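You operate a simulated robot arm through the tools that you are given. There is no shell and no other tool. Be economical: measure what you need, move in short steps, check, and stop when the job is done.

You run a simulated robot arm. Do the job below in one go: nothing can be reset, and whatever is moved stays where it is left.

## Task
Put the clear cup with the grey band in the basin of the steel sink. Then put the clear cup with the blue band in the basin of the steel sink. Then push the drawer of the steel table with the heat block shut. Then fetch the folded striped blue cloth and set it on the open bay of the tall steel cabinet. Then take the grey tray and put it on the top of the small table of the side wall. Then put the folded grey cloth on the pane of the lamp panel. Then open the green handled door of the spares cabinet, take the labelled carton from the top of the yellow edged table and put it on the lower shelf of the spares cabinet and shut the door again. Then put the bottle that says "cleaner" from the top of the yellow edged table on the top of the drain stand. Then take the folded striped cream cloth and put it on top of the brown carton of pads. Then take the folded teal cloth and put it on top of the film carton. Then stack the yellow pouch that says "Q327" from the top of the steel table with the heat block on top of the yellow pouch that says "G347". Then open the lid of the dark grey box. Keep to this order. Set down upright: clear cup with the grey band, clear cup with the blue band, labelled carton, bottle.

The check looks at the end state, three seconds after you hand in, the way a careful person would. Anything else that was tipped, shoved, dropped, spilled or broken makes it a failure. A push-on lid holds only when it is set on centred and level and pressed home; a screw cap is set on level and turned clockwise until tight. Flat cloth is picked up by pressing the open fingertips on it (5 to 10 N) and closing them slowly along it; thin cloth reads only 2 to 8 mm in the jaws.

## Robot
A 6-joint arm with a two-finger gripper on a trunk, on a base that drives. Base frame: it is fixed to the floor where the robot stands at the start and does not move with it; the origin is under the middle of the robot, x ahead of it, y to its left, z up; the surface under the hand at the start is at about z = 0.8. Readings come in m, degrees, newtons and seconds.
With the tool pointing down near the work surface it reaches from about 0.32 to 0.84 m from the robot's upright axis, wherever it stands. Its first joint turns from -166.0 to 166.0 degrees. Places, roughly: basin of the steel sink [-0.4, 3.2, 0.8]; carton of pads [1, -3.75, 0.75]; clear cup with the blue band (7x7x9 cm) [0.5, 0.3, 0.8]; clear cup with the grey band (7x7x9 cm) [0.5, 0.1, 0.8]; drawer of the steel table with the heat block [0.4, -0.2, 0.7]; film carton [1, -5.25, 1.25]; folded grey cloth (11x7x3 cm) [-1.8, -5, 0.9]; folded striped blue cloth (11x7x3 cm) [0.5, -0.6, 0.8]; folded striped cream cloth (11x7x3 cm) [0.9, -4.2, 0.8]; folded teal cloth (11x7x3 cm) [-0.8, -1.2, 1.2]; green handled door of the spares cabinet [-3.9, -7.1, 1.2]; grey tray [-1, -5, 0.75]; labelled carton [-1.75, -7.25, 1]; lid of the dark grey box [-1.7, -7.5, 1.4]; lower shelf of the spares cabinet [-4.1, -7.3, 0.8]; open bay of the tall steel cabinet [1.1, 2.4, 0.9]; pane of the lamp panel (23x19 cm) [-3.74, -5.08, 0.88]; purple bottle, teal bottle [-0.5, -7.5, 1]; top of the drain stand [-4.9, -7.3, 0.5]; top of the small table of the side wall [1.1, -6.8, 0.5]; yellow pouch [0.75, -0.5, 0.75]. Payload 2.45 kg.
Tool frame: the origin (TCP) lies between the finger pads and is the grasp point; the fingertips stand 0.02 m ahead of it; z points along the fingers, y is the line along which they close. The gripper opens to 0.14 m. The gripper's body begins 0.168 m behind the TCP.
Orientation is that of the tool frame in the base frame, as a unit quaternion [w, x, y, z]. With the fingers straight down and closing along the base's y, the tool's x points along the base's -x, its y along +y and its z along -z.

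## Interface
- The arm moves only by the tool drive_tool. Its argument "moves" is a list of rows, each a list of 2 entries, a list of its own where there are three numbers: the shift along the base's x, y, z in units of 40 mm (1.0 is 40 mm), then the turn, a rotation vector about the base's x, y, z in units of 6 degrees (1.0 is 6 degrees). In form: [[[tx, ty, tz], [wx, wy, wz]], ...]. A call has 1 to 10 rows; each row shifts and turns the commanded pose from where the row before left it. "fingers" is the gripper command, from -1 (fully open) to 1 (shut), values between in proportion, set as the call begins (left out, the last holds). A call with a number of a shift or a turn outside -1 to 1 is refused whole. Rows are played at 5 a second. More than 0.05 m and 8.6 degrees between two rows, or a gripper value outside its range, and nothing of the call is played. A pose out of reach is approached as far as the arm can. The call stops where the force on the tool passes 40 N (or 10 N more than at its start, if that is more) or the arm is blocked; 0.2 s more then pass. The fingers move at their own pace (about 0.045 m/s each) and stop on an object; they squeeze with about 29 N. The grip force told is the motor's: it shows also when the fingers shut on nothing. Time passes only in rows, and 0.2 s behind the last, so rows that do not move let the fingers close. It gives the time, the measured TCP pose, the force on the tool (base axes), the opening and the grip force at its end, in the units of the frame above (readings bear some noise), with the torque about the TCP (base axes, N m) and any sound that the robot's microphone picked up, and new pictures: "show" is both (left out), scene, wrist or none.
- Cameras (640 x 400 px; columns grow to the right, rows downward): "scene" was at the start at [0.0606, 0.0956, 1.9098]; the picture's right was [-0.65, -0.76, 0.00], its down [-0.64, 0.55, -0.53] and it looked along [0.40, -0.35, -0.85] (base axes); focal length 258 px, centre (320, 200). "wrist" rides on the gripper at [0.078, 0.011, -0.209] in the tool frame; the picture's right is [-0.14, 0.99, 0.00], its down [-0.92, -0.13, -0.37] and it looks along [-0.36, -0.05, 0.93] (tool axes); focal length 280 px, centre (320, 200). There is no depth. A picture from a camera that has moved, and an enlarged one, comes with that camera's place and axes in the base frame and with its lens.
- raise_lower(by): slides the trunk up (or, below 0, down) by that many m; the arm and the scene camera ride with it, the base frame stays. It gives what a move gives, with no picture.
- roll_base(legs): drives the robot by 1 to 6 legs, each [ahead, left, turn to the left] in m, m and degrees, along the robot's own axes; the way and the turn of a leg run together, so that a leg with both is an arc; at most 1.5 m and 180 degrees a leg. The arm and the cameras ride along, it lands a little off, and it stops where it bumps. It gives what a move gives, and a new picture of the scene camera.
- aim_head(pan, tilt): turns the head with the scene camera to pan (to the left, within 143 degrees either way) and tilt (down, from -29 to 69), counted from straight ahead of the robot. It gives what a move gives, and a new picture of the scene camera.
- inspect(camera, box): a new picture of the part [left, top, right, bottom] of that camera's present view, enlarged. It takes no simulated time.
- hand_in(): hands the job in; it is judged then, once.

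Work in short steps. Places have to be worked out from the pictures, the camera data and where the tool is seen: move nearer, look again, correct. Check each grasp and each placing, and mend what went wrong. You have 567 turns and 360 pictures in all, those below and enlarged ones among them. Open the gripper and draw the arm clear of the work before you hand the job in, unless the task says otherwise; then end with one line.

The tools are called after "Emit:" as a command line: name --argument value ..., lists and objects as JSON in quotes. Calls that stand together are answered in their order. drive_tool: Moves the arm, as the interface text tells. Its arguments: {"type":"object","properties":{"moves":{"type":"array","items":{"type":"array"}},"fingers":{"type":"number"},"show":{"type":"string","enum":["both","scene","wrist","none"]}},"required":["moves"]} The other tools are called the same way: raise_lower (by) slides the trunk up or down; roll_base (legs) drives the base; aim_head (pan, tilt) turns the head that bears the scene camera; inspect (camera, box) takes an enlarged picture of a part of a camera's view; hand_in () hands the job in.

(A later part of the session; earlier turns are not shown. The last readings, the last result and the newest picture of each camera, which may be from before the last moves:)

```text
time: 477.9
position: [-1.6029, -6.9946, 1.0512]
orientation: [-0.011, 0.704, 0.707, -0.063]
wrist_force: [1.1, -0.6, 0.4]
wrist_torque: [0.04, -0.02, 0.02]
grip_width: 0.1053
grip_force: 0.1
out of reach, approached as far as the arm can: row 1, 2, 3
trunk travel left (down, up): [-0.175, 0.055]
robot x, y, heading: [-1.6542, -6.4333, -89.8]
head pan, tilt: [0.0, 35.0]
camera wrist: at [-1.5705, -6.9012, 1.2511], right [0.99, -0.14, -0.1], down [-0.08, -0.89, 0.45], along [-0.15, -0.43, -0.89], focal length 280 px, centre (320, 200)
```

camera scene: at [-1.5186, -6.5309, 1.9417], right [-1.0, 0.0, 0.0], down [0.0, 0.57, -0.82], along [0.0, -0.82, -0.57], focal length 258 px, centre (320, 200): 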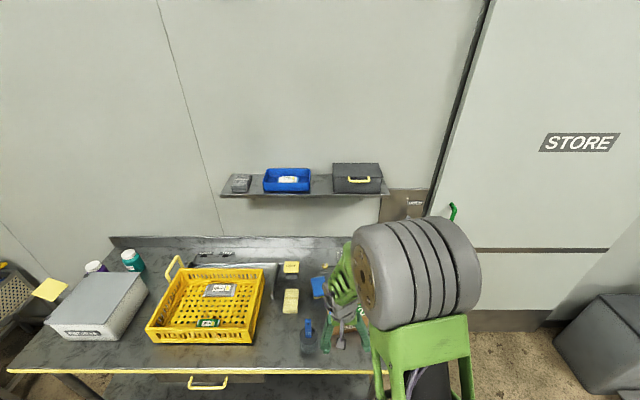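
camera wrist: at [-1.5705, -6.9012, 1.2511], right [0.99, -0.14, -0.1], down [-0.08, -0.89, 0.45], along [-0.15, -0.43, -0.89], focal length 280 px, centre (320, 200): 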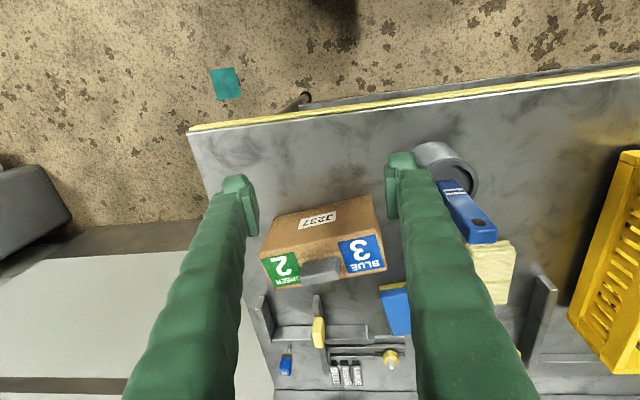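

Emit:
drive_tool --moves '[[[0, 0, 0], [0, 0, 0]], [[0, 0, -0.5], [0, 0, 0]]]' --fingers -0.5 --show "none"

Emit:
drive_tool --moves '[[[0, 0, 0], [0, -0.5, 0]]]' --fingers -0.5 --show "none"

```text
time: 478.5
position: [-1.6043, -6.9932, 1.0255]
orientation: [-0.011, 0.705, 0.707, -0.057]
wrist_force: [0.8, -0.1, 0.0]
wrist_torque: [0.05, -0.01, -0.01]
grip_width: 0.105
grip_force: 0.1
out of reach, approached as far as the arm can: row 2
trunk travel left (down, up): [-0.175, 0.055]
robot x, y, heading: [-1.6579, -6.4347, -90.0]
head pan, tilt: [0.0, 35.0]
```

```text
time: 478.9
position: [-1.6036, -6.9923, 1.0258]
orientation: [-0.011, 0.705, 0.707, -0.057]
wrist_force: [0.5, -0.7, 0.4]
wrist_torque: [-0.01, 0.02, -0.02]
grip_width: 0.1049
grip_force: 0.0
out of reach, approached as far as the arm can: row 1
trunk travel left (down, up): [-0.175, 0.055]
robot x, y, heading: [-1.6583, -6.4325, -89.9]
head pan, tilt: [0.0, 35.0]
```

Testing whether unwinding the hand's yaw frees the joint.

Emit:
drive_tool --moves '[[[0, 0, 0.5], [0, 0, -1]], [[0, 0, 0.5], [0, 0, -1]], [[0, 0, 0.5], [0, 0, -1]], [[0, 0, 0.5], [0, 0, -1]], [[0, 0, 0.5], [0, 0, -1]], [[0, 0, 0], [0.2, -0.25, 0]]]' --fingers -0.5 --show "none"

```text
time: 480.3
position: [-1.61, -6.9716, 1.0973]
orientation: [-0.025, 0.863, 0.499, -0.074]
wrist_force: [-0.2, 0.0, 0.3]
wrist_torque: [-0.02, -0.02, 0.01]
grip_width: 0.105
grip_force: 0.0
out of reach, approached as far as the arm can: row 2, 3, 4, 5, 6
trunk travel left (down, up): [-0.175, 0.055]
robot x, y, heading: [-1.6552, -6.436, -89.6]
head pan, tilt: [0.0, 35.0]
```

The arm is in an awkward wrist branch. I'll move to open floor (x≈-2.5) and retrace the rotation to get out of it.

Emit:
roll_base --legs '[[-0.2, 0, 0], [0, -0.85, 0]]'

Emit:
drive_tool --moves '[[[0, 0, 0], [0, 0, -1]], [[0, 0, 0], [0, 0, -1]], [[0, 0, 0], [0, 0, -1]], [[0, 0, 0], [0, 0, -1]], [[0.3, -0.6, 0], [-0.37, 0.92, 0]], [[0.3, -0.6, 0], [-0.37, 0.92, 0]], [[0.3, -0.6, 0], [-0.37, 0.92, 0]], [[0, 0, 0], [-0.37, 0.92, 0]], [[0, 0, 0], [-0.37, 0.92, 0]], [[0, 0, 0], [-0.37, 0.92, 0]]]' --fingers 0 --show "scene"

```text
time: 489.7
position: [-2.4731, -6.7825, 1.0978]
orientation: [-0.023, 0.853, 0.516, -0.073]
wrist_force: [-0.8, 0.2, -0.2]
wrist_torque: [0.04, -0.01, 0.0]
grip_width: 0.1051
grip_force: 0.1
trunk travel left (down, up): [-0.175, 0.055]
robot x, y, heading: [-2.5423, -6.2464, -87.7]
head pan, tilt: [0.0, 35.0]
camera scene: at [-2.3982, -6.3391, 1.9417], right [-1.0, -0.04, 0.0], down [-0.02, 0.57, -0.82], along [0.03, -0.82, -0.57], focal length 258 px, centre (320, 200)
```

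scene: 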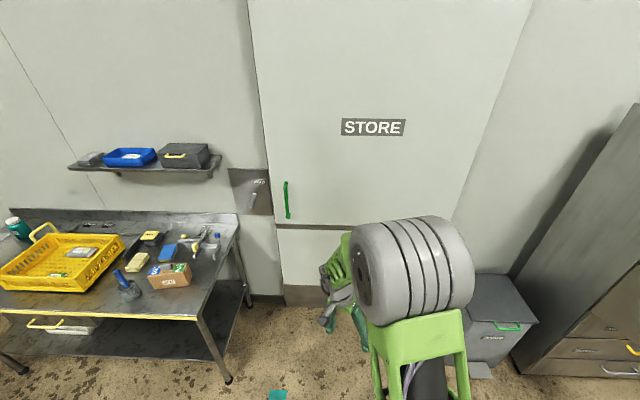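

```text
time: 491.9
position: [-2.443, -6.8469, 1.0843]
orientation: [-0.021, 0.882, 0.292, -0.37]
wrist_force: [0.2, -0.1, 0.2]
wrist_torque: [0.0, 0.02, -0.02]
grip_width: 0.0701
grip_force: 0.1
out of reach, approached as far as the arm can: row 2, 3, 4
trunk travel left (down, up): [-0.175, 0.055]
robot x, y, heading: [-2.5392, -6.2505, -87.9]
head pan, tilt: [0.0, 35.0]
camera scene: at [-2.3973, -6.3392, 1.9416], right [-1.0, -0.04, 0.0], down [-0.02, 0.57, -0.82], along [0.03, -0.82, -0.57], focal length 258 px, centre (320, 200)
```

scene: 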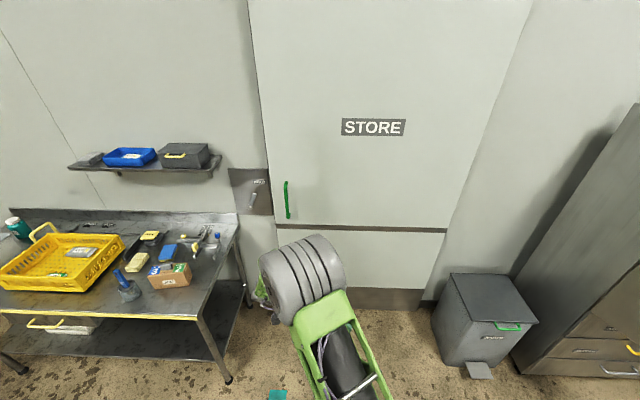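

Pitching further, then yawing the hand toward −y while pitched.

Emit:
drive_tool --moves '[[[0, 0, 0], [-0.26, 0.96, 0]], [[0, 0, 0], [-0.26, 0.96, 0]], [[0, 0, 0], [-0.26, 0.96, 0]], [[0, 0, 0], [0, 0, 1]], [[0, 0, 0], [0, 0, 1]], [[0, 0, 0], [0, 0, 1]], [[0, 0, 0], [0, 0, 1]], [[0, 0, 0], [0, 0, 1]], [[0, 0, 0], [0, 0, 1]], [[0, 0, 0], [0, 0, 1]]]' --fingers 0 --show "none"

Emit:
drive_tool --moves '[[[0, 0, 0], [0, 0, 1]], [[0, 0, 0], [0, 0, 1]], [[0, 0, 0], [0, 0, 1]], [[0, 0, 0], [0, 0, 1]], [[0, 0, 0], [0, 0, 1]]]' --fingers 0 --show "scene"

```text
time: 494.1
position: [-2.4423, -6.8465, 1.0838]
orientation: [0.155, 0.665, 0.546, -0.485]
wrist_force: [-0.2, -0.7, -0.3]
wrist_torque: [-0.01, -0.01, 0.02]
grip_width: 0.0698
grip_force: 0.1
trunk travel left (down, up): [-0.175, 0.055]
robot x, y, heading: [-2.5368, -6.2482, -87.8]
head pan, tilt: [0.0, 35.0]
```

```text
time: 495.3
position: [-2.4426, -6.8532, 1.0813]
orientation: [0.275, 0.502, 0.699, -0.429]
wrist_force: [-0.1, -0.5, -0.4]
wrist_torque: [-0.03, 0.01, 0.0]
grip_width: 0.0701
grip_force: 0.0
out of reach, approached as far as the arm can: row 5
trunk travel left (down, up): [-0.175, 0.055]
robot x, y, heading: [-2.5445, -6.2448, -87.9]
head pan, tilt: [0.0, 35.0]
camera scene: at [-2.3989, -6.34, 1.9416], right [-1.0, -0.04, 0.0], down [-0.02, 0.57, -0.82], along [0.03, -0.82, -0.57], focal length 258 px, centre (320, 200)
```

scene: 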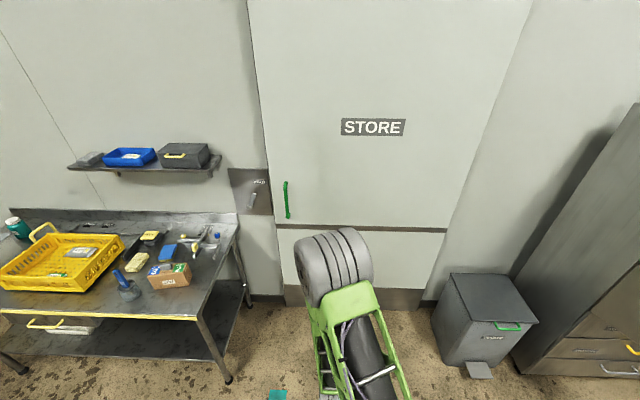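

Pointing −y now (61° pitch) but rolled 20°. Correcting the roll.

Emit:
drive_tool --moves '[[[0, -0.3, 0], [0, -0.92, -0.38]], [[0, -0.3, 0], [0, -0.92, -0.38]], [[0, -0.3, 0], [0, -0.92, -0.38]], [[0, 0, 0], [0, -0.28, -0.12]], [[0, 0, 0], [0.5, 0, 0]], [[0, 0, 0], [0.5, 0, 0]]]' --fingers 0 --show "wrist"

```text
time: 496.7
position: [-2.4413, -6.8901, 1.0806]
orientation: [0.322, 0.625, 0.631, -0.328]
wrist_force: [-0.3, 0.2, 0.0]
wrist_torque: [0.0, -0.01, 0.0]
grip_width: 0.07
grip_force: 0.0
trunk travel left (down, up): [-0.175, 0.055]
robot x, y, heading: [-2.5397, -6.2505, -87.7]
head pan, tilt: [0.0, 35.0]
camera wrist: at [-2.4283, -6.6738, 1.1364], right [0.99, -0.08, 0.1], down [-0.12, -0.23, 0.97], along [-0.05, -0.97, -0.24], focal length 280 px, centre (320, 200)
```

wrist: 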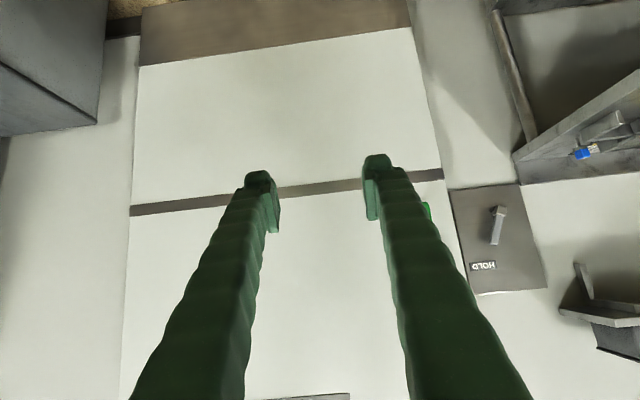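

The hand is free again, level and pitched. Inspecting the carton closely from the scene camera.

Emit:
inspect --camera "scene" --box '[90, 210, 240, 310]'

```text
4.00 times, centred on (165, 260) of scene
camera zoom: at [-2.3982, -6.3389, 1.9417], right [-1.0, -0.04, 0.0], down [-0.02, 0.57, -0.82], along [0.03, -0.82, -0.57], focal length 1032 px, centre (940, -40)
```

zoom: 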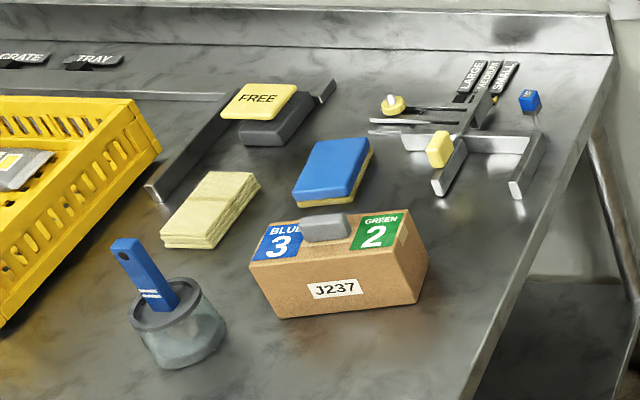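

The carton has a grey grip block on top — good to grasp. Raising the hand slightly and driving left toward it.

Emit:
drive_tool --moves '[[[0, 0, 0.6], [0, 0, 0]], [[0, 0, 0.6], [0, 0, 0]], [[0, 0, 0.6], [0, 0, 0]]]' --fingers -0.3 --show "none"

Emit:
roll_base --legs '[[0.02, 0.73, -2.3]]'

Emit:
drive_tool --moves '[[[0, 0, 0], [0, 0, 0]]]' --fingers -0.3 --show "wrist"

```text
time: 497.5
position: [-2.4417, -6.8857, 1.1528]
orientation: [0.321, 0.626, 0.63, -0.329]
wrist_force: [-0.5, -0.5, 0.2]
wrist_torque: [-0.05, -0.04, 0.02]
grip_width: 0.0909
grip_force: 0.1
trunk travel left (down, up): [-0.175, 0.055]
robot x, y, heading: [-2.5368, -6.2507, -87.9]
head pan, tilt: [0.0, 35.0]
```

```text
time: 504.2
position: [-1.7542, -6.8976, 1.1516]
orientation: [0.315, 0.638, 0.618, -0.334]
wrist_force: [-0.5, -0.5, 0.8]
wrist_torque: [0.03, 0.02, 0.0]
grip_width: 0.0908
grip_force: 0.0
trunk travel left (down, up): [-0.175, 0.055]
robot x, y, heading: [-1.8267, -6.2533, -90.0]
head pan, tilt: [0.0, 35.0]
camera scene: at [-1.6893, -6.3512, 1.9416], right [-1.0, 0.0, 0.0], down [0.0, 0.57, -0.82], along [0.0, -0.82, -0.57], focal length 258 px, centre (320, 200)
```

scene: 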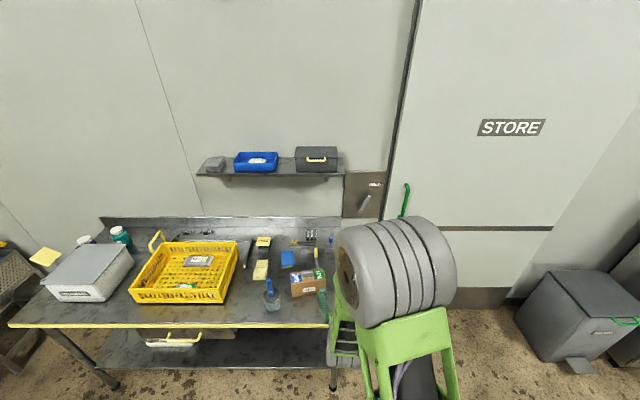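

```text
time: 504.6
position: [-1.7547, -6.8968, 1.1518]
orientation: [0.315, 0.638, 0.618, -0.335]
wrist_force: [-0.5, 0.0, -0.1]
wrist_torque: [0.0, 0.01, 0.01]
grip_width: 0.091
grip_force: 0.1
trunk travel left (down, up): [-0.175, 0.055]
robot x, y, heading: [-1.8301, -6.256, -90.2]
head pan, tilt: [0.0, 35.0]
camera wrist: at [-1.7336, -6.6822, 1.2075], right [0.99, -0.12, 0.1], down [-0.12, -0.23, 0.97], along [-0.09, -0.97, -0.24], focal length 280 px, centre (320, 200)
```

wrist: 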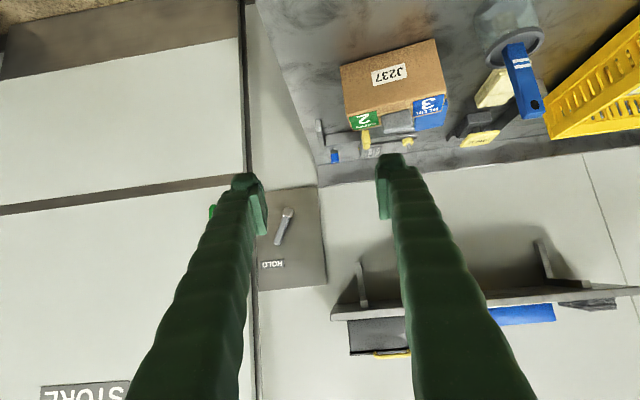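

Carton: top z≈0.98, width 14 cm, yaw ≈7°, grip block at ≈(-1.643, -7.10). Aligning the base and the hand's yaw.

Emit:
roll_base --legs '[[0.08, 0.11, 0]]'

Emit:
drive_tool --moves '[[[0, -0.4, -0.4], [0, 0, 0.75]], [[0, -0.4, -0.4], [0, 0, 0.75]], [[0, -0.4, -0.4], [0, 0, 0]]]' --fingers -0.3 --show "wrist"

```text
time: 506.2
position: [-1.6419, -6.9747, 1.1522]
orientation: [0.314, 0.639, 0.617, -0.335]
wrist_force: [0.5, 0.3, 0.6]
wrist_torque: [-0.02, 0.04, -0.03]
grip_width: 0.0911
grip_force: 0.1
trunk travel left (down, up): [-0.175, 0.055]
robot x, y, heading: [-1.7148, -6.3307, -89.9]
head pan, tilt: [0.0, 35.0]
camera scene: at [-1.5761, -6.4301, 1.9415], right [-1.0, 0.0, 0.0], down [0.0, 0.57, -0.82], along [0.0, -0.82, -0.57], focal length 258 px, centre (320, 200)
```

scene: 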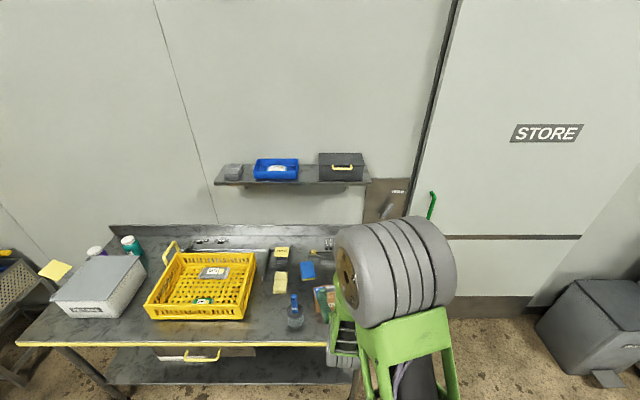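

```text
time: 507.0
position: [-1.6414, -7.0224, 1.1035]
orientation: [0.34, 0.588, 0.666, -0.309]
wrist_force: [0.4, 0.2, 0.2]
wrist_torque: [-0.01, 0.0, -0.01]
grip_width: 0.0909
grip_force: 0.1
trunk travel left (down, up): [-0.175, 0.055]
robot x, y, heading: [-1.7138, -6.3315, -90.4]
head pan, tilt: [0.0, 35.0]
camera wrist: at [-1.6547, -6.8077, 1.1583], right [0.99, 0.04, 0.1], down [-0.09, -0.24, 0.97], along [0.06, -0.97, -0.24], focal length 280 px, centre (320, 200)
```

wrist: 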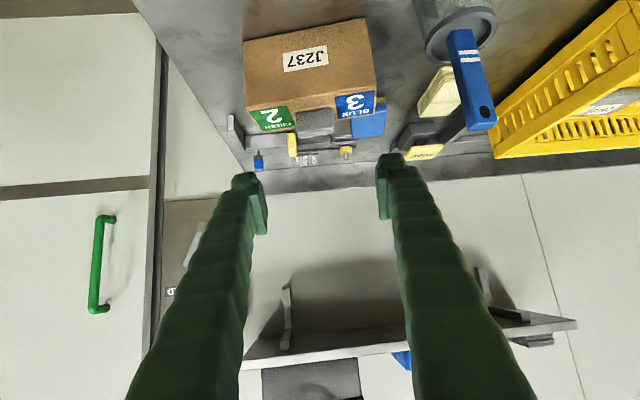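

Grip block centre ≈(-1.632, -7.11), 4 cm wide. Moving over it then down.

Emit:
drive_tool --moves '[[[0.1, -0.7, -0.5], [0, 0, 0.3]], [[0.1, -0.8, -0.5], [0, 0, 0.3]], [[0, -0.7, -0.2], [0, 0, 0]]]' --fingers -0.1 --show "both"

```text
time: 507.8
position: [-1.6342, -7.1129, 1.0571]
orientation: [0.35, 0.567, 0.684, -0.298]
wrist_force: [0.0, -0.1, -0.2]
wrist_torque: [0.0, -0.02, -0.01]
grip_width: 0.0768
grip_force: 0.1
trunk travel left (down, up): [-0.175, 0.055]
robot x, y, heading: [-1.7152, -6.3345, -89.9]
head pan, tilt: [0.0, 35.0]
camera scene: at [-1.5769, -6.43, 1.9416], right [-1.0, 0.0, 0.0], down [0.0, 0.57, -0.82], along [0.0, -0.82, -0.57], focal length 258 px, centre (320, 200)
camera wrist: at [-1.6614, -6.9005, 1.1122], right [0.99, 0.1, 0.1], down [-0.07, -0.25, 0.97], along [0.12, -0.96, -0.24], focal length 280 px, centre (320, 200)
```

scene: 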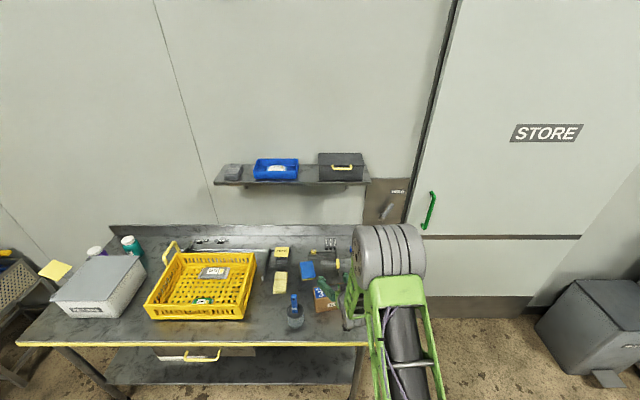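
wrist: 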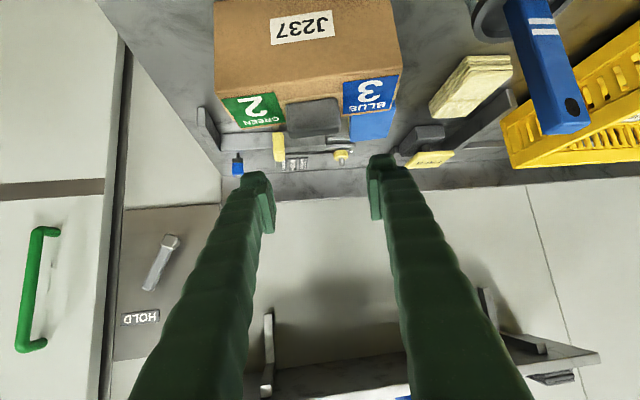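

Emit:
drive_tool --moves '[[[0, 0, -0.4], [0, 0, 0]], [[0, 0, -0.4], [0, 0, 0]], [[0, 0, -0.3], [0, 0, 0]]]' --fingers -0.1 --show "wrist"

```text
time: 508.6
position: [-1.635, -7.1112, 1.012]
orientation: [0.35, 0.567, 0.683, -0.299]
wrist_force: [-0.3, -0.4, 0.3]
wrist_torque: [0.05, -0.01, 0.03]
grip_width: 0.077
grip_force: 0.1
trunk travel left (down, up): [-0.175, 0.055]
robot x, y, heading: [-1.7176, -6.3325, -90.3]
head pan, tilt: [0.0, 35.0]
camera wrist: at [-1.6615, -6.8979, 1.0675], right [0.99, 0.1, 0.1], down [-0.07, -0.25, 0.97], along [0.12, -0.96, -0.24], focal length 280 px, centre (320, 200)
```

wrist: 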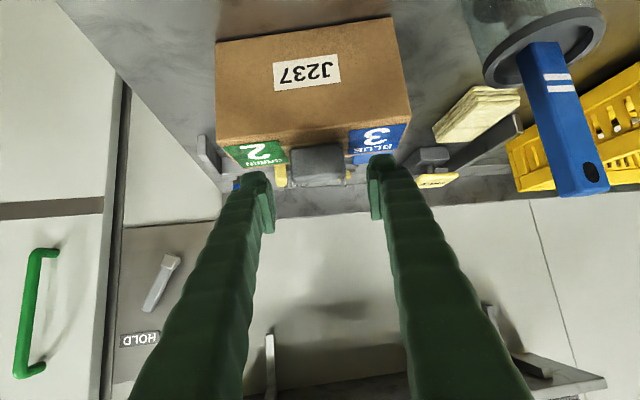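

Block top z≈1.00. Lowering 8 mm more and closing on the block.

Emit:
drive_tool --moves '[[[0, 0, -0.2], [0, 0, 0]], [[0, 0, 0], [0, 0, 0]]]' --fingers -0.1 --show "none"

Emit:
drive_tool --moves '[[[0, 0, 0], [0, 0, 0]], [[0, 0, 0], [0, 0, 0]], [[0, 0, 0], [0, 0, 0]], [[0, 0, 0], [0, 0, 0]]]' --fingers 1 --show "wrist"

```text
time: 509.2
position: [-1.636, -7.1108, 1.0022]
orientation: [0.349, 0.567, 0.684, -0.299]
wrist_force: [0.6, 0.2, 0.3]
wrist_torque: [-0.02, 0.0, -0.03]
grip_width: 0.0769
grip_force: 0.1
trunk travel left (down, up): [-0.175, 0.055]
robot x, y, heading: [-1.7153, -6.3334, -90.2]
head pan, tilt: [0.0, 35.0]
```

```text
time: 510.2
position: [-1.6363, -7.1107, 1.0041]
orientation: [0.35, 0.567, 0.684, -0.299]
wrist_force: [0.1, -0.1, 0.8]
wrist_torque: [-0.06, 0.02, 0.01]
grip_width: 0.0
grip_force: 9.6
trunk travel left (down, up): [-0.175, 0.055]
robot x, y, heading: [-1.7147, -6.3345, -90.0]
head pan, tilt: [0.0, 35.0]
camera wrist: at [-1.6625, -6.8975, 1.0585], right [0.99, 0.1, 0.1], down [-0.07, -0.25, 0.97], along [0.12, -0.96, -0.24], focal length 280 px, centre (320, 200)
```

wrist: 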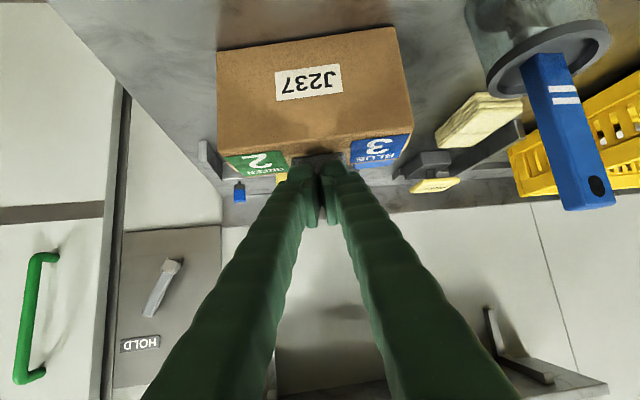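

Missed: cross-checking the two cameras puts the block at ≈(-1.633, -7.14, 0.975), i.e. further and lower. Reopening, moving forward and down.

Emit:
drive_tool --moves '[[[0, 0, 0.5], [0, 0, 0]], [[0, 0, 0.5], [0, 0, 0]], [[0, -0.45, 0], [0, 0, 0]], [[0, -0.4, 0], [0, 0, 0]]]' --fingers -0.1 --show "none"

Emit:
drive_tool --moves '[[[0, 0, -0.5], [0, 0, 0]], [[0, 0, -0.5], [0, 0, 0]], [[0, 0, -0.3], [0, 0, 0]]]' --fingers -0.1 --show "wrist"

```text
time: 511.2
position: [-1.6357, -7.1457, 1.0434]
orientation: [0.35, 0.567, 0.684, -0.298]
wrist_force: [0.2, -0.1, -0.1]
wrist_torque: [0.03, -0.02, -0.01]
grip_width: 0.0769
grip_force: 0.0
trunk travel left (down, up): [-0.175, 0.055]
robot x, y, heading: [-1.7179, -6.3302, -90.0]
head pan, tilt: [0.0, 35.0]
```

```text
time: 512.0
position: [-1.6337, -7.1474, 0.9914]
orientation: [0.35, 0.567, 0.684, -0.299]
wrist_force: [0.0, 0.6, 0.1]
wrist_torque: [0.02, 0.0, 0.0]
grip_width: 0.0772
grip_force: 0.0
trunk travel left (down, up): [-0.175, 0.055]
robot x, y, heading: [-1.7163, -6.3325, -90.1]
head pan, tilt: [0.0, 35.0]
camera wrist: at [-1.6601, -6.9317, 1.047], right [0.99, 0.1, 0.1], down [-0.07, -0.25, 0.97], along [0.12, -0.96, -0.24], focal length 280 px, centre (320, 200)
```

wrist: 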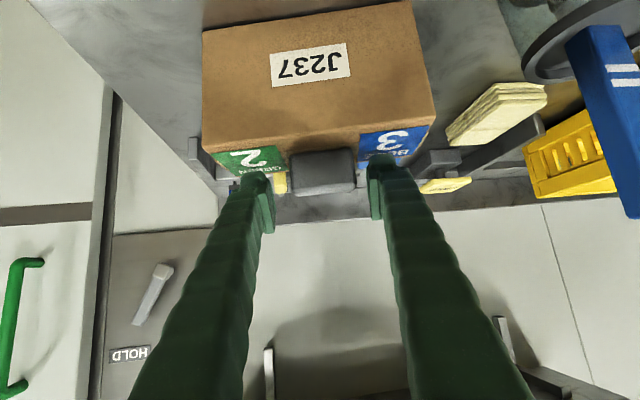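

Block now ≈(y −7.165, z 0.963). Adjusting 16 mm forward, 12 mm down with force watch, then closing.

Emit:
drive_tool --moves '[[[0, -0.4, 0], [0, 0, 0]], [[0, 0, -0.15], [0, 0, 0]], [[0, 0, -0.15], [0, 0, 0]]]' --fingers -0.1 --show "none"

Emit:
drive_tool --moves '[[[0, 0, 0], [0, 0, 0]], [[0, 0, 0], [0, 0, 0]], [[0, 0, 0], [0, 0, 0]], [[0, 0, 0], [0, 0, 0]]]' --fingers 1 --show "wrist"

```text
time: 512.8
position: [-1.635, -7.1627, 0.9839]
orientation: [0.352, 0.566, 0.682, -0.301]
wrist_force: [-2.9, 2.2, 13.3]
wrist_torque: [0.14, -0.57, 0.19]
grip_width: 0.0771
grip_force: 0.1
trunk travel left (down, up): [-0.175, 0.055]
robot x, y, heading: [-1.7107, -6.3325, -90.1]
head pan, tilt: [0.0, 35.0]
```

```text
time: 513.8
position: [-1.633, -7.1627, 0.9851]
orientation: [0.351, 0.565, 0.683, -0.3]
wrist_force: [11.8, -2.6, 27.7]
wrist_torque: [0.41, -0.67, -0.17]
grip_width: 0.0507
grip_force: 29.1
trunk travel left (down, up): [-0.175, 0.055]
robot x, y, heading: [-1.7122, -6.3265, -90.1]
head pan, tilt: [0.0, 35.0]
camera wrist: at [-1.6597, -6.9475, 1.0383], right [0.99, 0.1, 0.1], down [-0.07, -0.24, 0.97], along [0.12, -0.97, -0.23], focal length 280 px, centre (320, 200)
```

wrist: 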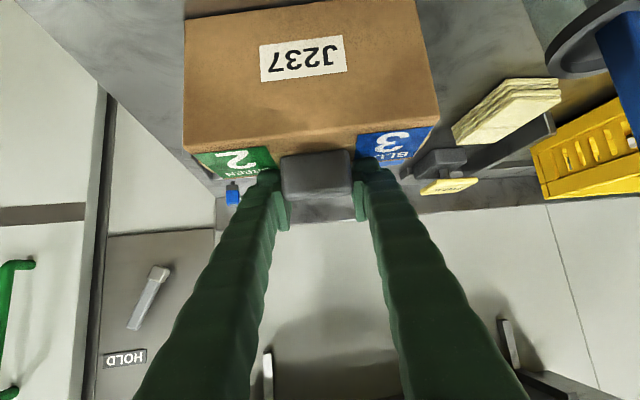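

Block gripped (51 mm). Lifting gently.

Emit:
drive_tool --moves '[[[0, 0, 0.15], [0, 0, 0]], [[0, 0, 0.2], [0, 0, 0]], [[0, 0, 0.3], [0, 0, 0]], [[0, 0, 0.3], [0, 0, 0]], [[0, 0, 0.4], [0, 0, 0]]]' --fingers 1 --show "wrist"

```text
time: 515.0
position: [-1.6333, -7.1604, 1.0341]
orientation: [0.348, 0.567, 0.685, -0.297]
wrist_force: [0.1, 0.3, -3.5]
wrist_torque: [-0.07, -0.01, -0.01]
grip_width: 0.0508
grip_force: 29.2
trunk travel left (down, up): [-0.175, 0.055]
robot x, y, heading: [-1.7143, -6.3335, -90.0]
head pan, tilt: [0.0, 35.0]
camera wrist: at [-1.6606, -6.9463, 1.0897], right [0.99, 0.1, 0.1], down [-0.07, -0.25, 0.97], along [0.12, -0.96, -0.24], focal length 280 px, centre (320, 200)
```

wrist: 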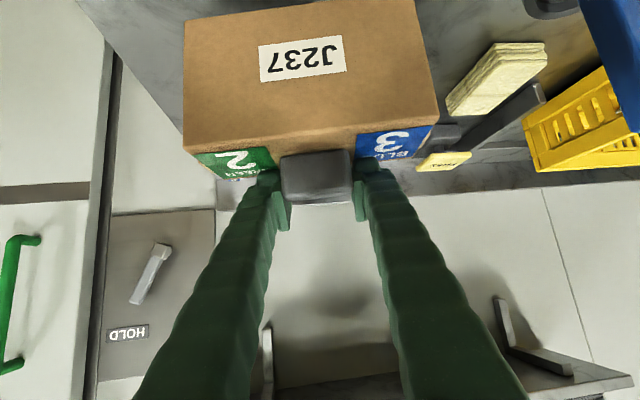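

Carton lifted level (3.5 N). Raising and retracting, then moving to open floor before turning to face −x.

Emit:
drive_tool --moves '[[[0, 0.3, 0.6], [0, 0, 0]], [[0, 0.5, 0.6], [0, 0, 0]], [[0, 0.6, 0.6], [0, 0, 0]], [[0, 0.6, 0.3], [0, 0, -0.6]], [[0, 0.6, 0], [0, 0, -0.6]], [[0, 0.4, 0], [0, 0, -0.3]]]' --fingers 1 --show "none"

Emit:
roll_base --legs '[[-0.1, -0.85, 0], [0, 0, -88]]'

```text
time: 516.4
position: [-1.6341, -7.0418, 1.1206]
orientation: [0.325, 0.619, 0.637, -0.326]
wrist_force: [-0.5, 0.2, -3.4]
wrist_torque: [-0.09, 0.02, 0.0]
grip_width: 0.0505
grip_force: 29.0
trunk travel left (down, up): [-0.175, 0.055]
robot x, y, heading: [-1.7189, -6.332, -90.4]
head pan, tilt: [0.0, 35.0]
```

```text
time: 528.0
position: [-3.2775, -6.3206, 1.1206]
orientation: [0.004, 0.888, 0.021, -0.459]
wrist_force: [0.3, -0.2, -3.0]
wrist_torque: [0.01, 0.09, 0.01]
grip_width: 0.0502
grip_force: 29.4
trunk travel left (down, up): [-0.175, 0.055]
robot x, y, heading: [-2.5695, -6.2252, -178.9]
head pan, tilt: [0.0, 35.0]
camera scene: at [-2.6671, -6.3658, 1.9416], right [-0.02, 1.0, 0.0], down [0.57, 0.01, -0.82], along [-0.82, -0.02, -0.57], focal length 258 px, centre (320, 200)
```

scene: 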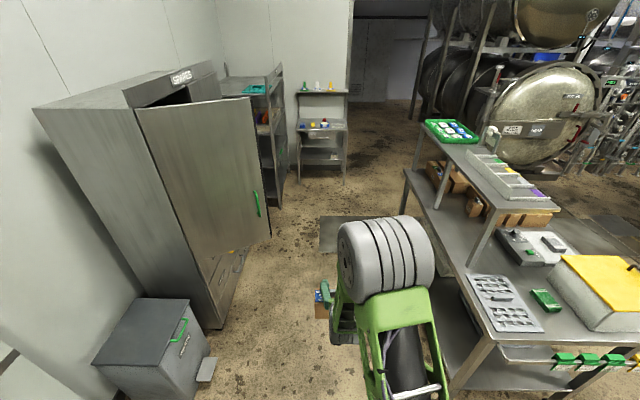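

Path is clear: the open door's edge is at y≈-6.69, table rear at y≈-5.74. Driving ahead past the door, then turning left to face the cabinet.

Emit:
roll_base --legs '[[1.4, -0.06, -1]]'

Emit:
roll_base --legs '[[0, 0, 89]]'

```text
time: 535.1
position: [-4.6887, -6.3079, 1.1188]
orientation: [0.008, 0.888, 0.029, -0.459]
wrist_force: [-0.9, -0.2, -4.6]
wrist_torque: [-0.01, 0.08, 0.01]
grip_width: 0.0503
grip_force: 28.9
trunk travel left (down, up): [-0.175, 0.055]
robot x, y, heading: [-3.9845, -6.2003, -177.8]
head pan, tilt: [0.0, 35.0]
camera scene: at [-4.0782, -6.3448, 1.9416], right [-0.03, 1.0, 0.0], down [0.57, 0.02, -0.82], along [-0.82, -0.03, -0.57], focal length 258 px, centre (320, 200)
```

scene: 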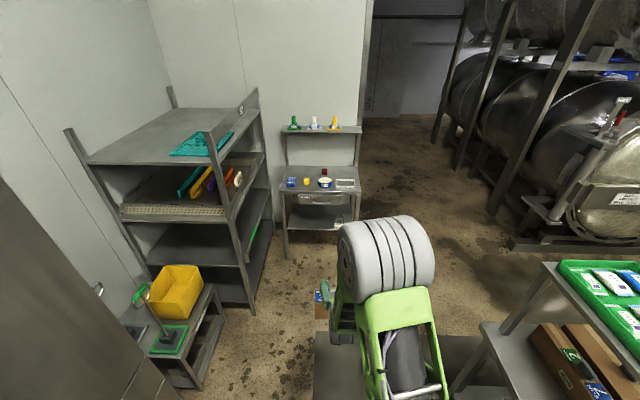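

```text
time: 539.3
position: [-3.8822, -6.9089, 1.1206]
orientation: [0.328, 0.61, 0.646, -0.32]
wrist_force: [-0.1, 0.3, -3.0]
wrist_torque: [-0.07, 0.01, 0.0]
grip_width: 0.0504
grip_force: 28.8
trunk travel left (down, up): [-0.175, 0.055]
robot x, y, heading: [-3.9856, -6.2011, -88.7]
head pan, tilt: [0.0, 35.0]
camera scene: at [-3.8414, -6.2961, 1.9416], right [-1.0, -0.03, 0.0], down [-0.02, 0.57, -0.82], along [0.02, -0.82, -0.57], focal length 258 px, centre (320, 200)
```

scene: 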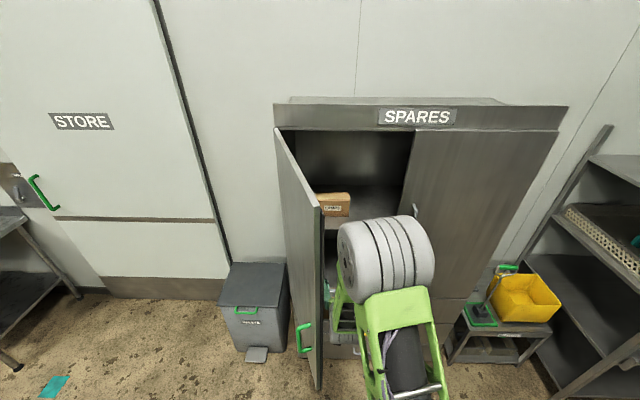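

The turn brushed the door slightly wider open; carton still held. Shifting right 7 cm and checking the wrist view.

Emit:
roll_base --legs '[[0, -0.07, -1]]'

Emit:
drive_tool --moves '[[[0, 0, 0], [0, 0, 0]]]' --fingers 1 --show "wrist"

```text
time: 540.6
position: [-3.9648, -6.9125, 1.1196]
orientation: [0.326, 0.616, 0.641, -0.322]
wrist_force: [-0.5, 0.5, -2.8]
wrist_torque: [-0.1, -0.02, 0.04]
grip_width: 0.0508
grip_force: 29.0
trunk travel left (down, up): [-0.175, 0.055]
robot x, y, heading: [-4.0497, -6.2046, -89.2]
head pan, tilt: [0.0, 35.0]
camera scene: at [-3.9145, -6.2998, 1.9417], right [-1.0, -0.01, 0.0], down [-0.01, 0.57, -0.82], along [0.01, -0.82, -0.57], focal length 258 px, centre (320, 200)
```

scene: 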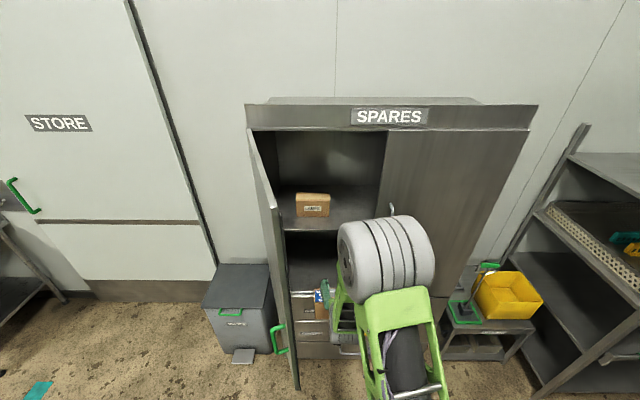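

```text
time: 541.0
position: [-3.9644, -6.9123, 1.1205]
orientation: [0.327, 0.616, 0.64, -0.324]
wrist_force: [0.0, -0.1, -3.5]
wrist_torque: [-0.1, -0.01, -0.02]
grip_width: 0.0504
grip_force: 28.8
trunk travel left (down, up): [-0.175, 0.055]
robot x, y, heading: [-4.0524, -6.2023, -89.2]
head pan, tilt: [0.0, 35.0]
camera wrist: at [-3.9594, -6.6963, 1.1749], right [0.99, -0.05, 0.1], down [-0.11, -0.24, 0.97], along [-0.02, -0.97, -0.24], focal length 280 px, centre (320, 200)
```

wrist: 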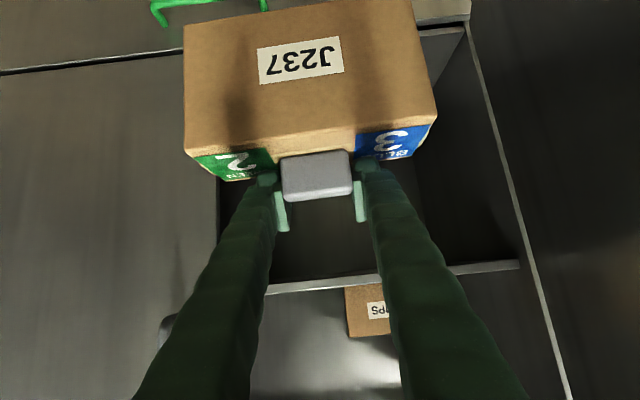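

The opening spans x −4.12…−3.71, upper shelf edge z≈1.19. Lowering the carton to entry height, shifting slightly, then driving the base forward 0.2 m.

Emit:
drive_tool --moves '[[[0.2, 0, -0.8], [0, 0, 0]], [[0.2, 0, -0.8], [0, 0, 0]], [[0, 0, -0.8], [0, 0, 0]], [[0, 0, -0.8], [0, 0, 0]], [[0, 0, -0.6], [0, 0, 0]]]' --fingers 1 --show "wrist"

```text
time: 542.2
position: [-3.9518, -6.9108, 0.9705]
orientation: [0.327, 0.615, 0.64, -0.323]
wrist_force: [-0.1, -0.5, -3.9]
wrist_torque: [-0.06, 0.0, 0.01]
grip_width: 0.0504
grip_force: 29.2
trunk travel left (down, up): [-0.175, 0.055]
robot x, y, heading: [-4.0582, -6.2048, -89.6]
head pan, tilt: [0.0, 35.0]
camera wrist: at [-3.9463, -6.6957, 1.0248], right [0.99, -0.05, 0.1], down [-0.11, -0.23, 0.97], along [-0.02, -0.97, -0.24], focal length 280 px, centre (320, 200)
```

wrist: 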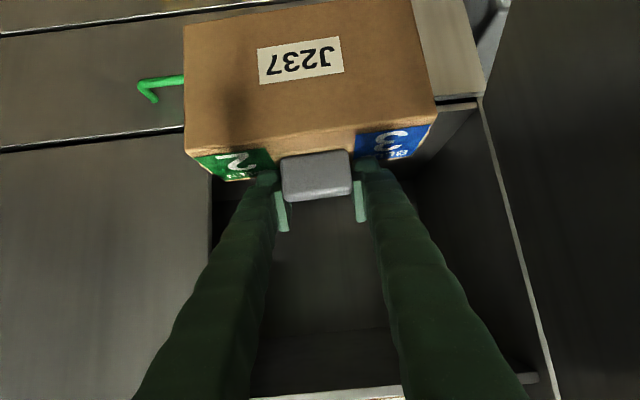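

Carton bottom ≈0.83 vs floor ≈0.79. Raising 1.5 cm for margin, then advancing the base 0.2 m.

Emit:
drive_tool --moves '[[[0, 0, 0.4], [0, 0, 0]]]' --fingers 1 --show "none"

Emit:
roll_base --legs '[[0.2, 0, 0]]'

Emit:
drive_tool --moves '[[[0, -0.3, 0], [0, 0, 0]]]' --fingers 1 --show "wrist"

```text
time: 542.6
position: [-3.9506, -6.9093, 0.9863]
orientation: [0.326, 0.615, 0.641, -0.323]
wrist_force: [0.1, 0.2, -3.7]
wrist_torque: [-0.1, 0.01, 0.01]
grip_width: 0.0505
grip_force: 28.7
trunk travel left (down, up): [-0.175, 0.055]
robot x, y, heading: [-4.0504, -6.2032, -89.2]
head pan, tilt: [0.0, 35.0]
```

```text
time: 544.1
position: [-3.9454, -7.1023, 0.9839]
orientation: [0.327, 0.615, 0.641, -0.323]
wrist_force: [0.6, -0.5, -4.2]
wrist_torque: [-0.07, 0.01, 0.0]
grip_width: 0.0505
grip_force: 28.4
trunk travel left (down, up): [-0.175, 0.055]
robot x, y, heading: [-4.0534, -6.396, -89.3]
head pan, tilt: [0.0, 35.0]
camera scene: at [-3.9106, -6.492, 1.9415], right [-1.0, -0.01, 0.0], down [-0.01, 0.57, -0.82], along [0.01, -0.82, -0.57], focal length 258 px, centre (320, 200)
```

scene: 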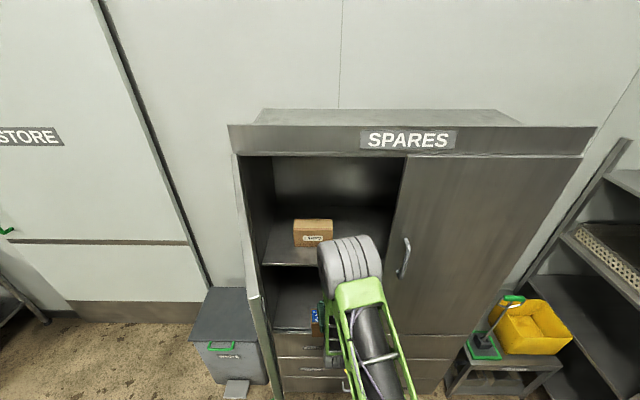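

```text
time: 544.5
position: [-3.9461, -7.1132, 0.9839]
orientation: [0.326, 0.614, 0.643, -0.321]
wrist_force: [-0.6, 0.4, -2.6]
wrist_torque: [-0.06, 0.0, 0.01]
grip_width: 0.0505
grip_force: 28.6
trunk travel left (down, up): [-0.175, 0.055]
robot x, y, heading: [-4.0515, -6.3936, -89.1]
head pan, tilt: [0.0, 35.0]
camera wrist: at [-3.9422, -6.8974, 1.0407], right [0.99, -0.04, 0.1], down [-0.11, -0.24, 0.97], along [-0.02, -0.97, -0.24], focal length 280 px, centre (320, 200)
```

wrist: 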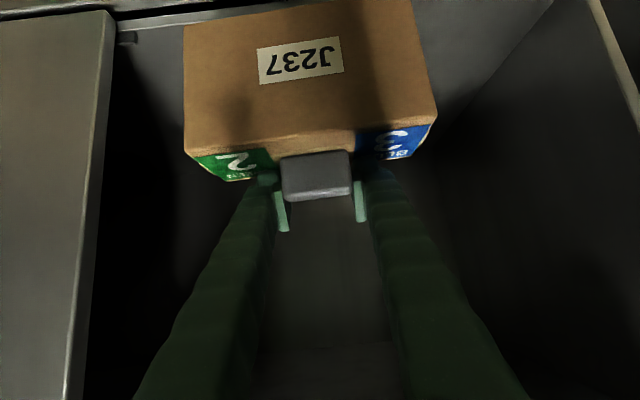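

Carton is entering centrally. Extending the arm 13 cm further in small steps.

Emit:
drive_tool --moves '[[[0, -0.5, 0], [0, 0, 0]], [[0, -0.6, 0], [0, 0, 0]], [[0, -0.6, 0], [0, 0, 0]], [[0, -0.6, 0], [0, 0, 0]], [[0, -0.6, 0], [0, 0, 0]], [[0, -0.4, 0], [0, 0, 0]]]' --fingers 1 --show "both"

```text
time: 545.9
position: [-3.9428, -7.2463, 0.9849]
orientation: [0.328, 0.613, 0.642, -0.322]
wrist_force: [0.0, -0.2, -3.2]
wrist_torque: [-0.06, 0.01, 0.04]
grip_width: 0.0507
grip_force: 29.5
trunk travel left (down, up): [-0.175, 0.055]
robot x, y, heading: [-4.0488, -6.3961, -89.4]
head pan, tilt: [0.0, 35.0]
camera scene: at [-3.9107, -6.4905, 1.9416], right [-1.0, -0.01, 0.0], down [-0.01, 0.57, -0.82], along [0.01, -0.82, -0.57], focal length 258 px, centre (320, 200)
camera wrist: at [-3.9392, -7.0297, 1.0404], right [0.99, -0.04, 0.1], down [-0.11, -0.24, 0.97], along [-0.02, -0.97, -0.24], focal length 280 px, centre (320, 200)
```

scene: 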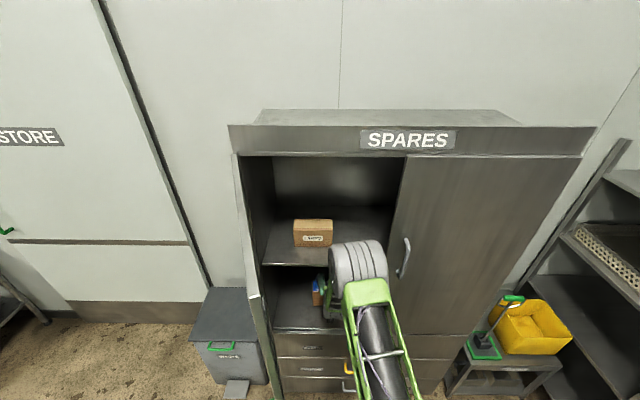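
wrist: 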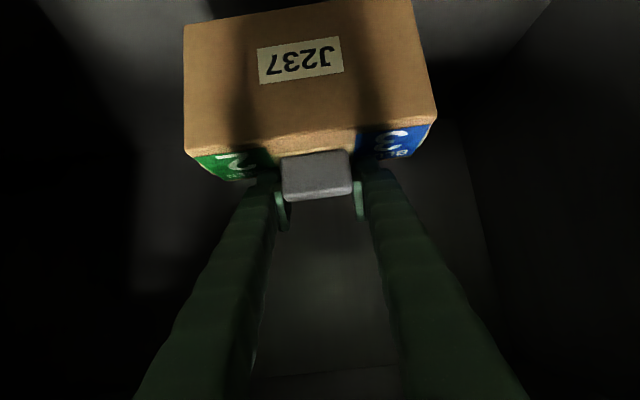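

Carton is inside over the lower shelf. Lowering to contact.

Emit:
drive_tool --moves '[[[0, 0, -0.4], [0, 0, 0]], [[0, 0, -0.3], [0, 0, 0]], [[0, 0, -0.2], [0, 0, 0]], [[0, 0, -0.15], [0, 0, 0]], [[0, 0, -0.12], [0, 0, 0]], [[0, 0, -0.12], [0, 0, 0]]]' --fingers 1 --show "none"

```text
time: 547.3
position: [-3.9454, -7.246, 0.9346]
orientation: [0.328, 0.614, 0.642, -0.323]
wrist_force: [-0.8, -0.4, -3.1]
wrist_torque: [-0.09, 0.03, -0.02]
grip_width: 0.0504
grip_force: 29.3
trunk travel left (down, up): [-0.175, 0.055]
robot x, y, heading: [-4.0502, -6.396, -89.3]
head pan, tilt: [0.0, 35.0]
```

Emit:
drive_tool --moves '[[[0, 0, -0.1], [0, 0, 0]], [[0, 0, -0.1], [0, 0, 0]], [[0, 0, -0.1], [0, 0, 0]], [[0, 0, -0.1], [0, 0, 0]], [[0, 0, -0.1], [0, 0, 0]]]' --fingers 1 --show "wrist"

```text
time: 548.5
position: [-3.9447, -7.2522, 0.9251]
orientation: [0.334, 0.611, 0.638, -0.328]
wrist_force: [-0.1, -1.7, 11.9]
wrist_torque: [0.11, -0.18, -0.11]
grip_width: 0.0503
grip_force: 29.6
trunk travel left (down, up): [-0.175, 0.055]
robot x, y, heading: [-4.048, -6.3965, -89.0]
head pan, tilt: [0.0, 35.0]
stopped in row 5: the force on the tool passed its limit at 43 N (the readings are from after the stop); the commanded pose is now the measured one
camera wrist: at [-3.9416, -7.0341, 0.976], right [0.99, -0.04, 0.1], down [-0.11, -0.22, 0.97], along [-0.02, -0.98, -0.22], focal length 280 px, centre (320, 200)
```

wrist: 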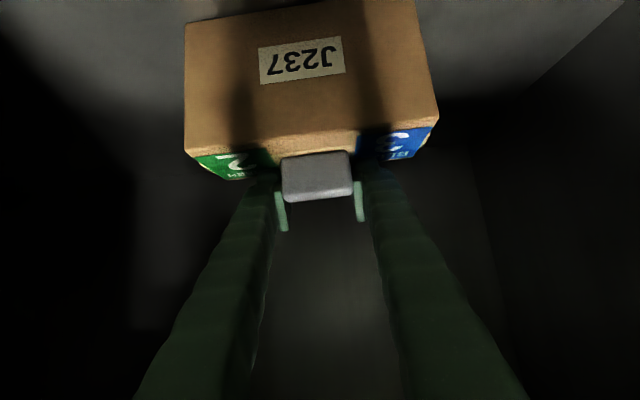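

Contact. Opening the fingers, then rising slightly and backing out.

Emit:
drive_tool --moves '[[[0, 0, 0.05], [0, 0, 0]], [[0, 0, 0], [0, 0, 0]], [[0, 0, 0], [0, 0, 0]]]' --fingers 0 --show "none"

Emit:
drive_tool --moves '[[[0, 0, 0.4], [0, 0, 0]], [[0, 0, 0.4], [0, 0, 0]], [[0, 0, 0.4], [0, 0, 0]], [[0, 0.4, 0.3], [0, 0, 0]], [[0, 0.7, 0], [0, 0, 0]], [[0, 0.7, 0], [0, 0, 0]], [[0, 0.7, 0], [0, 0, 0]]]' --fingers 0 --show "wrist"

```text
time: 549.3
position: [-3.9461, -7.2475, 0.9239]
orientation: [0.332, 0.612, 0.639, -0.326]
wrist_force: [-3.2, -3.1, 9.3]
wrist_torque: [-0.1, -0.34, -0.13]
grip_width: 0.0677
grip_force: 0.1
trunk travel left (down, up): [-0.175, 0.055]
robot x, y, heading: [-4.0501, -6.3925, -89.3]
head pan, tilt: [0.0, 35.0]
```

```text
time: 550.9
position: [-3.9462, -7.1495, 0.9831]
orientation: [0.331, 0.613, 0.639, -0.326]
wrist_force: [0.5, -0.3, -0.3]
wrist_torque: [0.01, 0.02, -0.01]
grip_width: 0.07
grip_force: 0.0
trunk travel left (down, up): [-0.175, 0.055]
robot x, y, heading: [-4.0512, -6.3974, -89.5]
head pan, tilt: [0.0, 35.0]
camera wrist: at [-3.9416, -6.9333, 1.036], right [0.99, -0.04, 0.1], down [-0.11, -0.22, 0.97], along [-0.02, -0.97, -0.23], focal length 280 px, centre (320, 200)
```

wrist: 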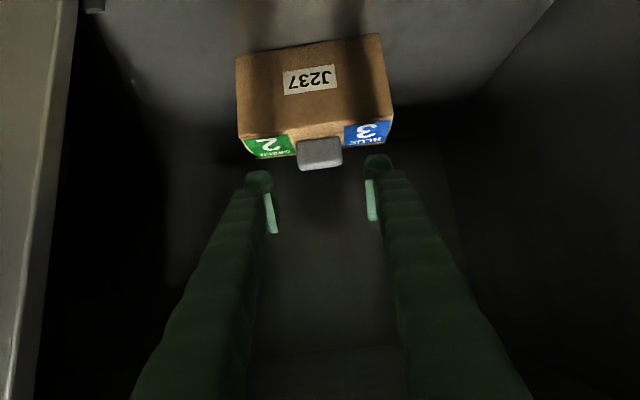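

Carton stands on the lower shelf. Backing out, turning away from the door, and driving to its hinge side to close it.

Emit:
drive_tool --moves '[[[0, 0.6, 0.5], [0, 0, 0]], [[0, 0.6, 0.5], [0, 0, 0]]]' --fingers 1 --show "none"

Emit:
roll_base --legs '[[-0.2, 0, 0], [0, 0, -89], [-1.1, 0, 0]]'

```text
time: 551.5
position: [-3.9442, -7.0988, 1.0229]
orientation: [0.332, 0.612, 0.64, -0.326]
wrist_force: [-1.1, -0.5, 0.4]
wrist_torque: [0.02, -0.01, -0.04]
grip_width: 0.0174
grip_force: 0.0
trunk travel left (down, up): [-0.175, 0.055]
robot x, y, heading: [-4.0479, -6.3964, -89.3]
head pan, tilt: [0.0, 35.0]
```

```text
time: 562.1
position: [-3.6657, -6.2846, 1.0233]
orientation: [0.009, 0.885, 0.028, -0.465]
wrist_force: [-0.1, -0.1, 1.1]
wrist_torque: [0.03, -0.02, -0.01]
grip_width: 0.0002
grip_force: 29.0
trunk travel left (down, up): [-0.175, 0.055]
robot x, y, heading: [-2.962, -6.163, -178.2]
head pan, tilt: [0.0, 35.0]
camera scene: at [-3.0565, -6.3069, 1.9417], right [-0.03, 1.0, 0.0], down [0.57, 0.02, -0.82], along [-0.82, -0.03, -0.57], focal length 258 px, centre (320, 200)
```

scene: 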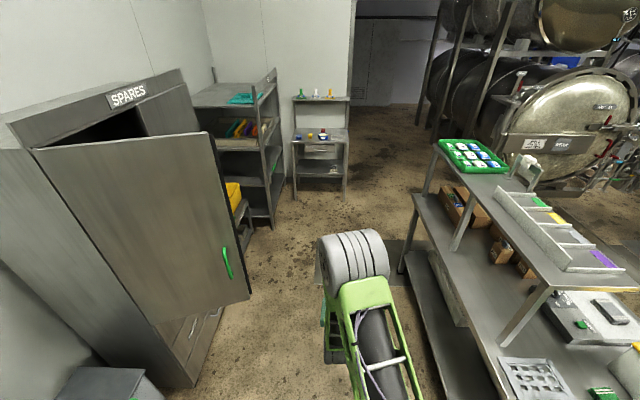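

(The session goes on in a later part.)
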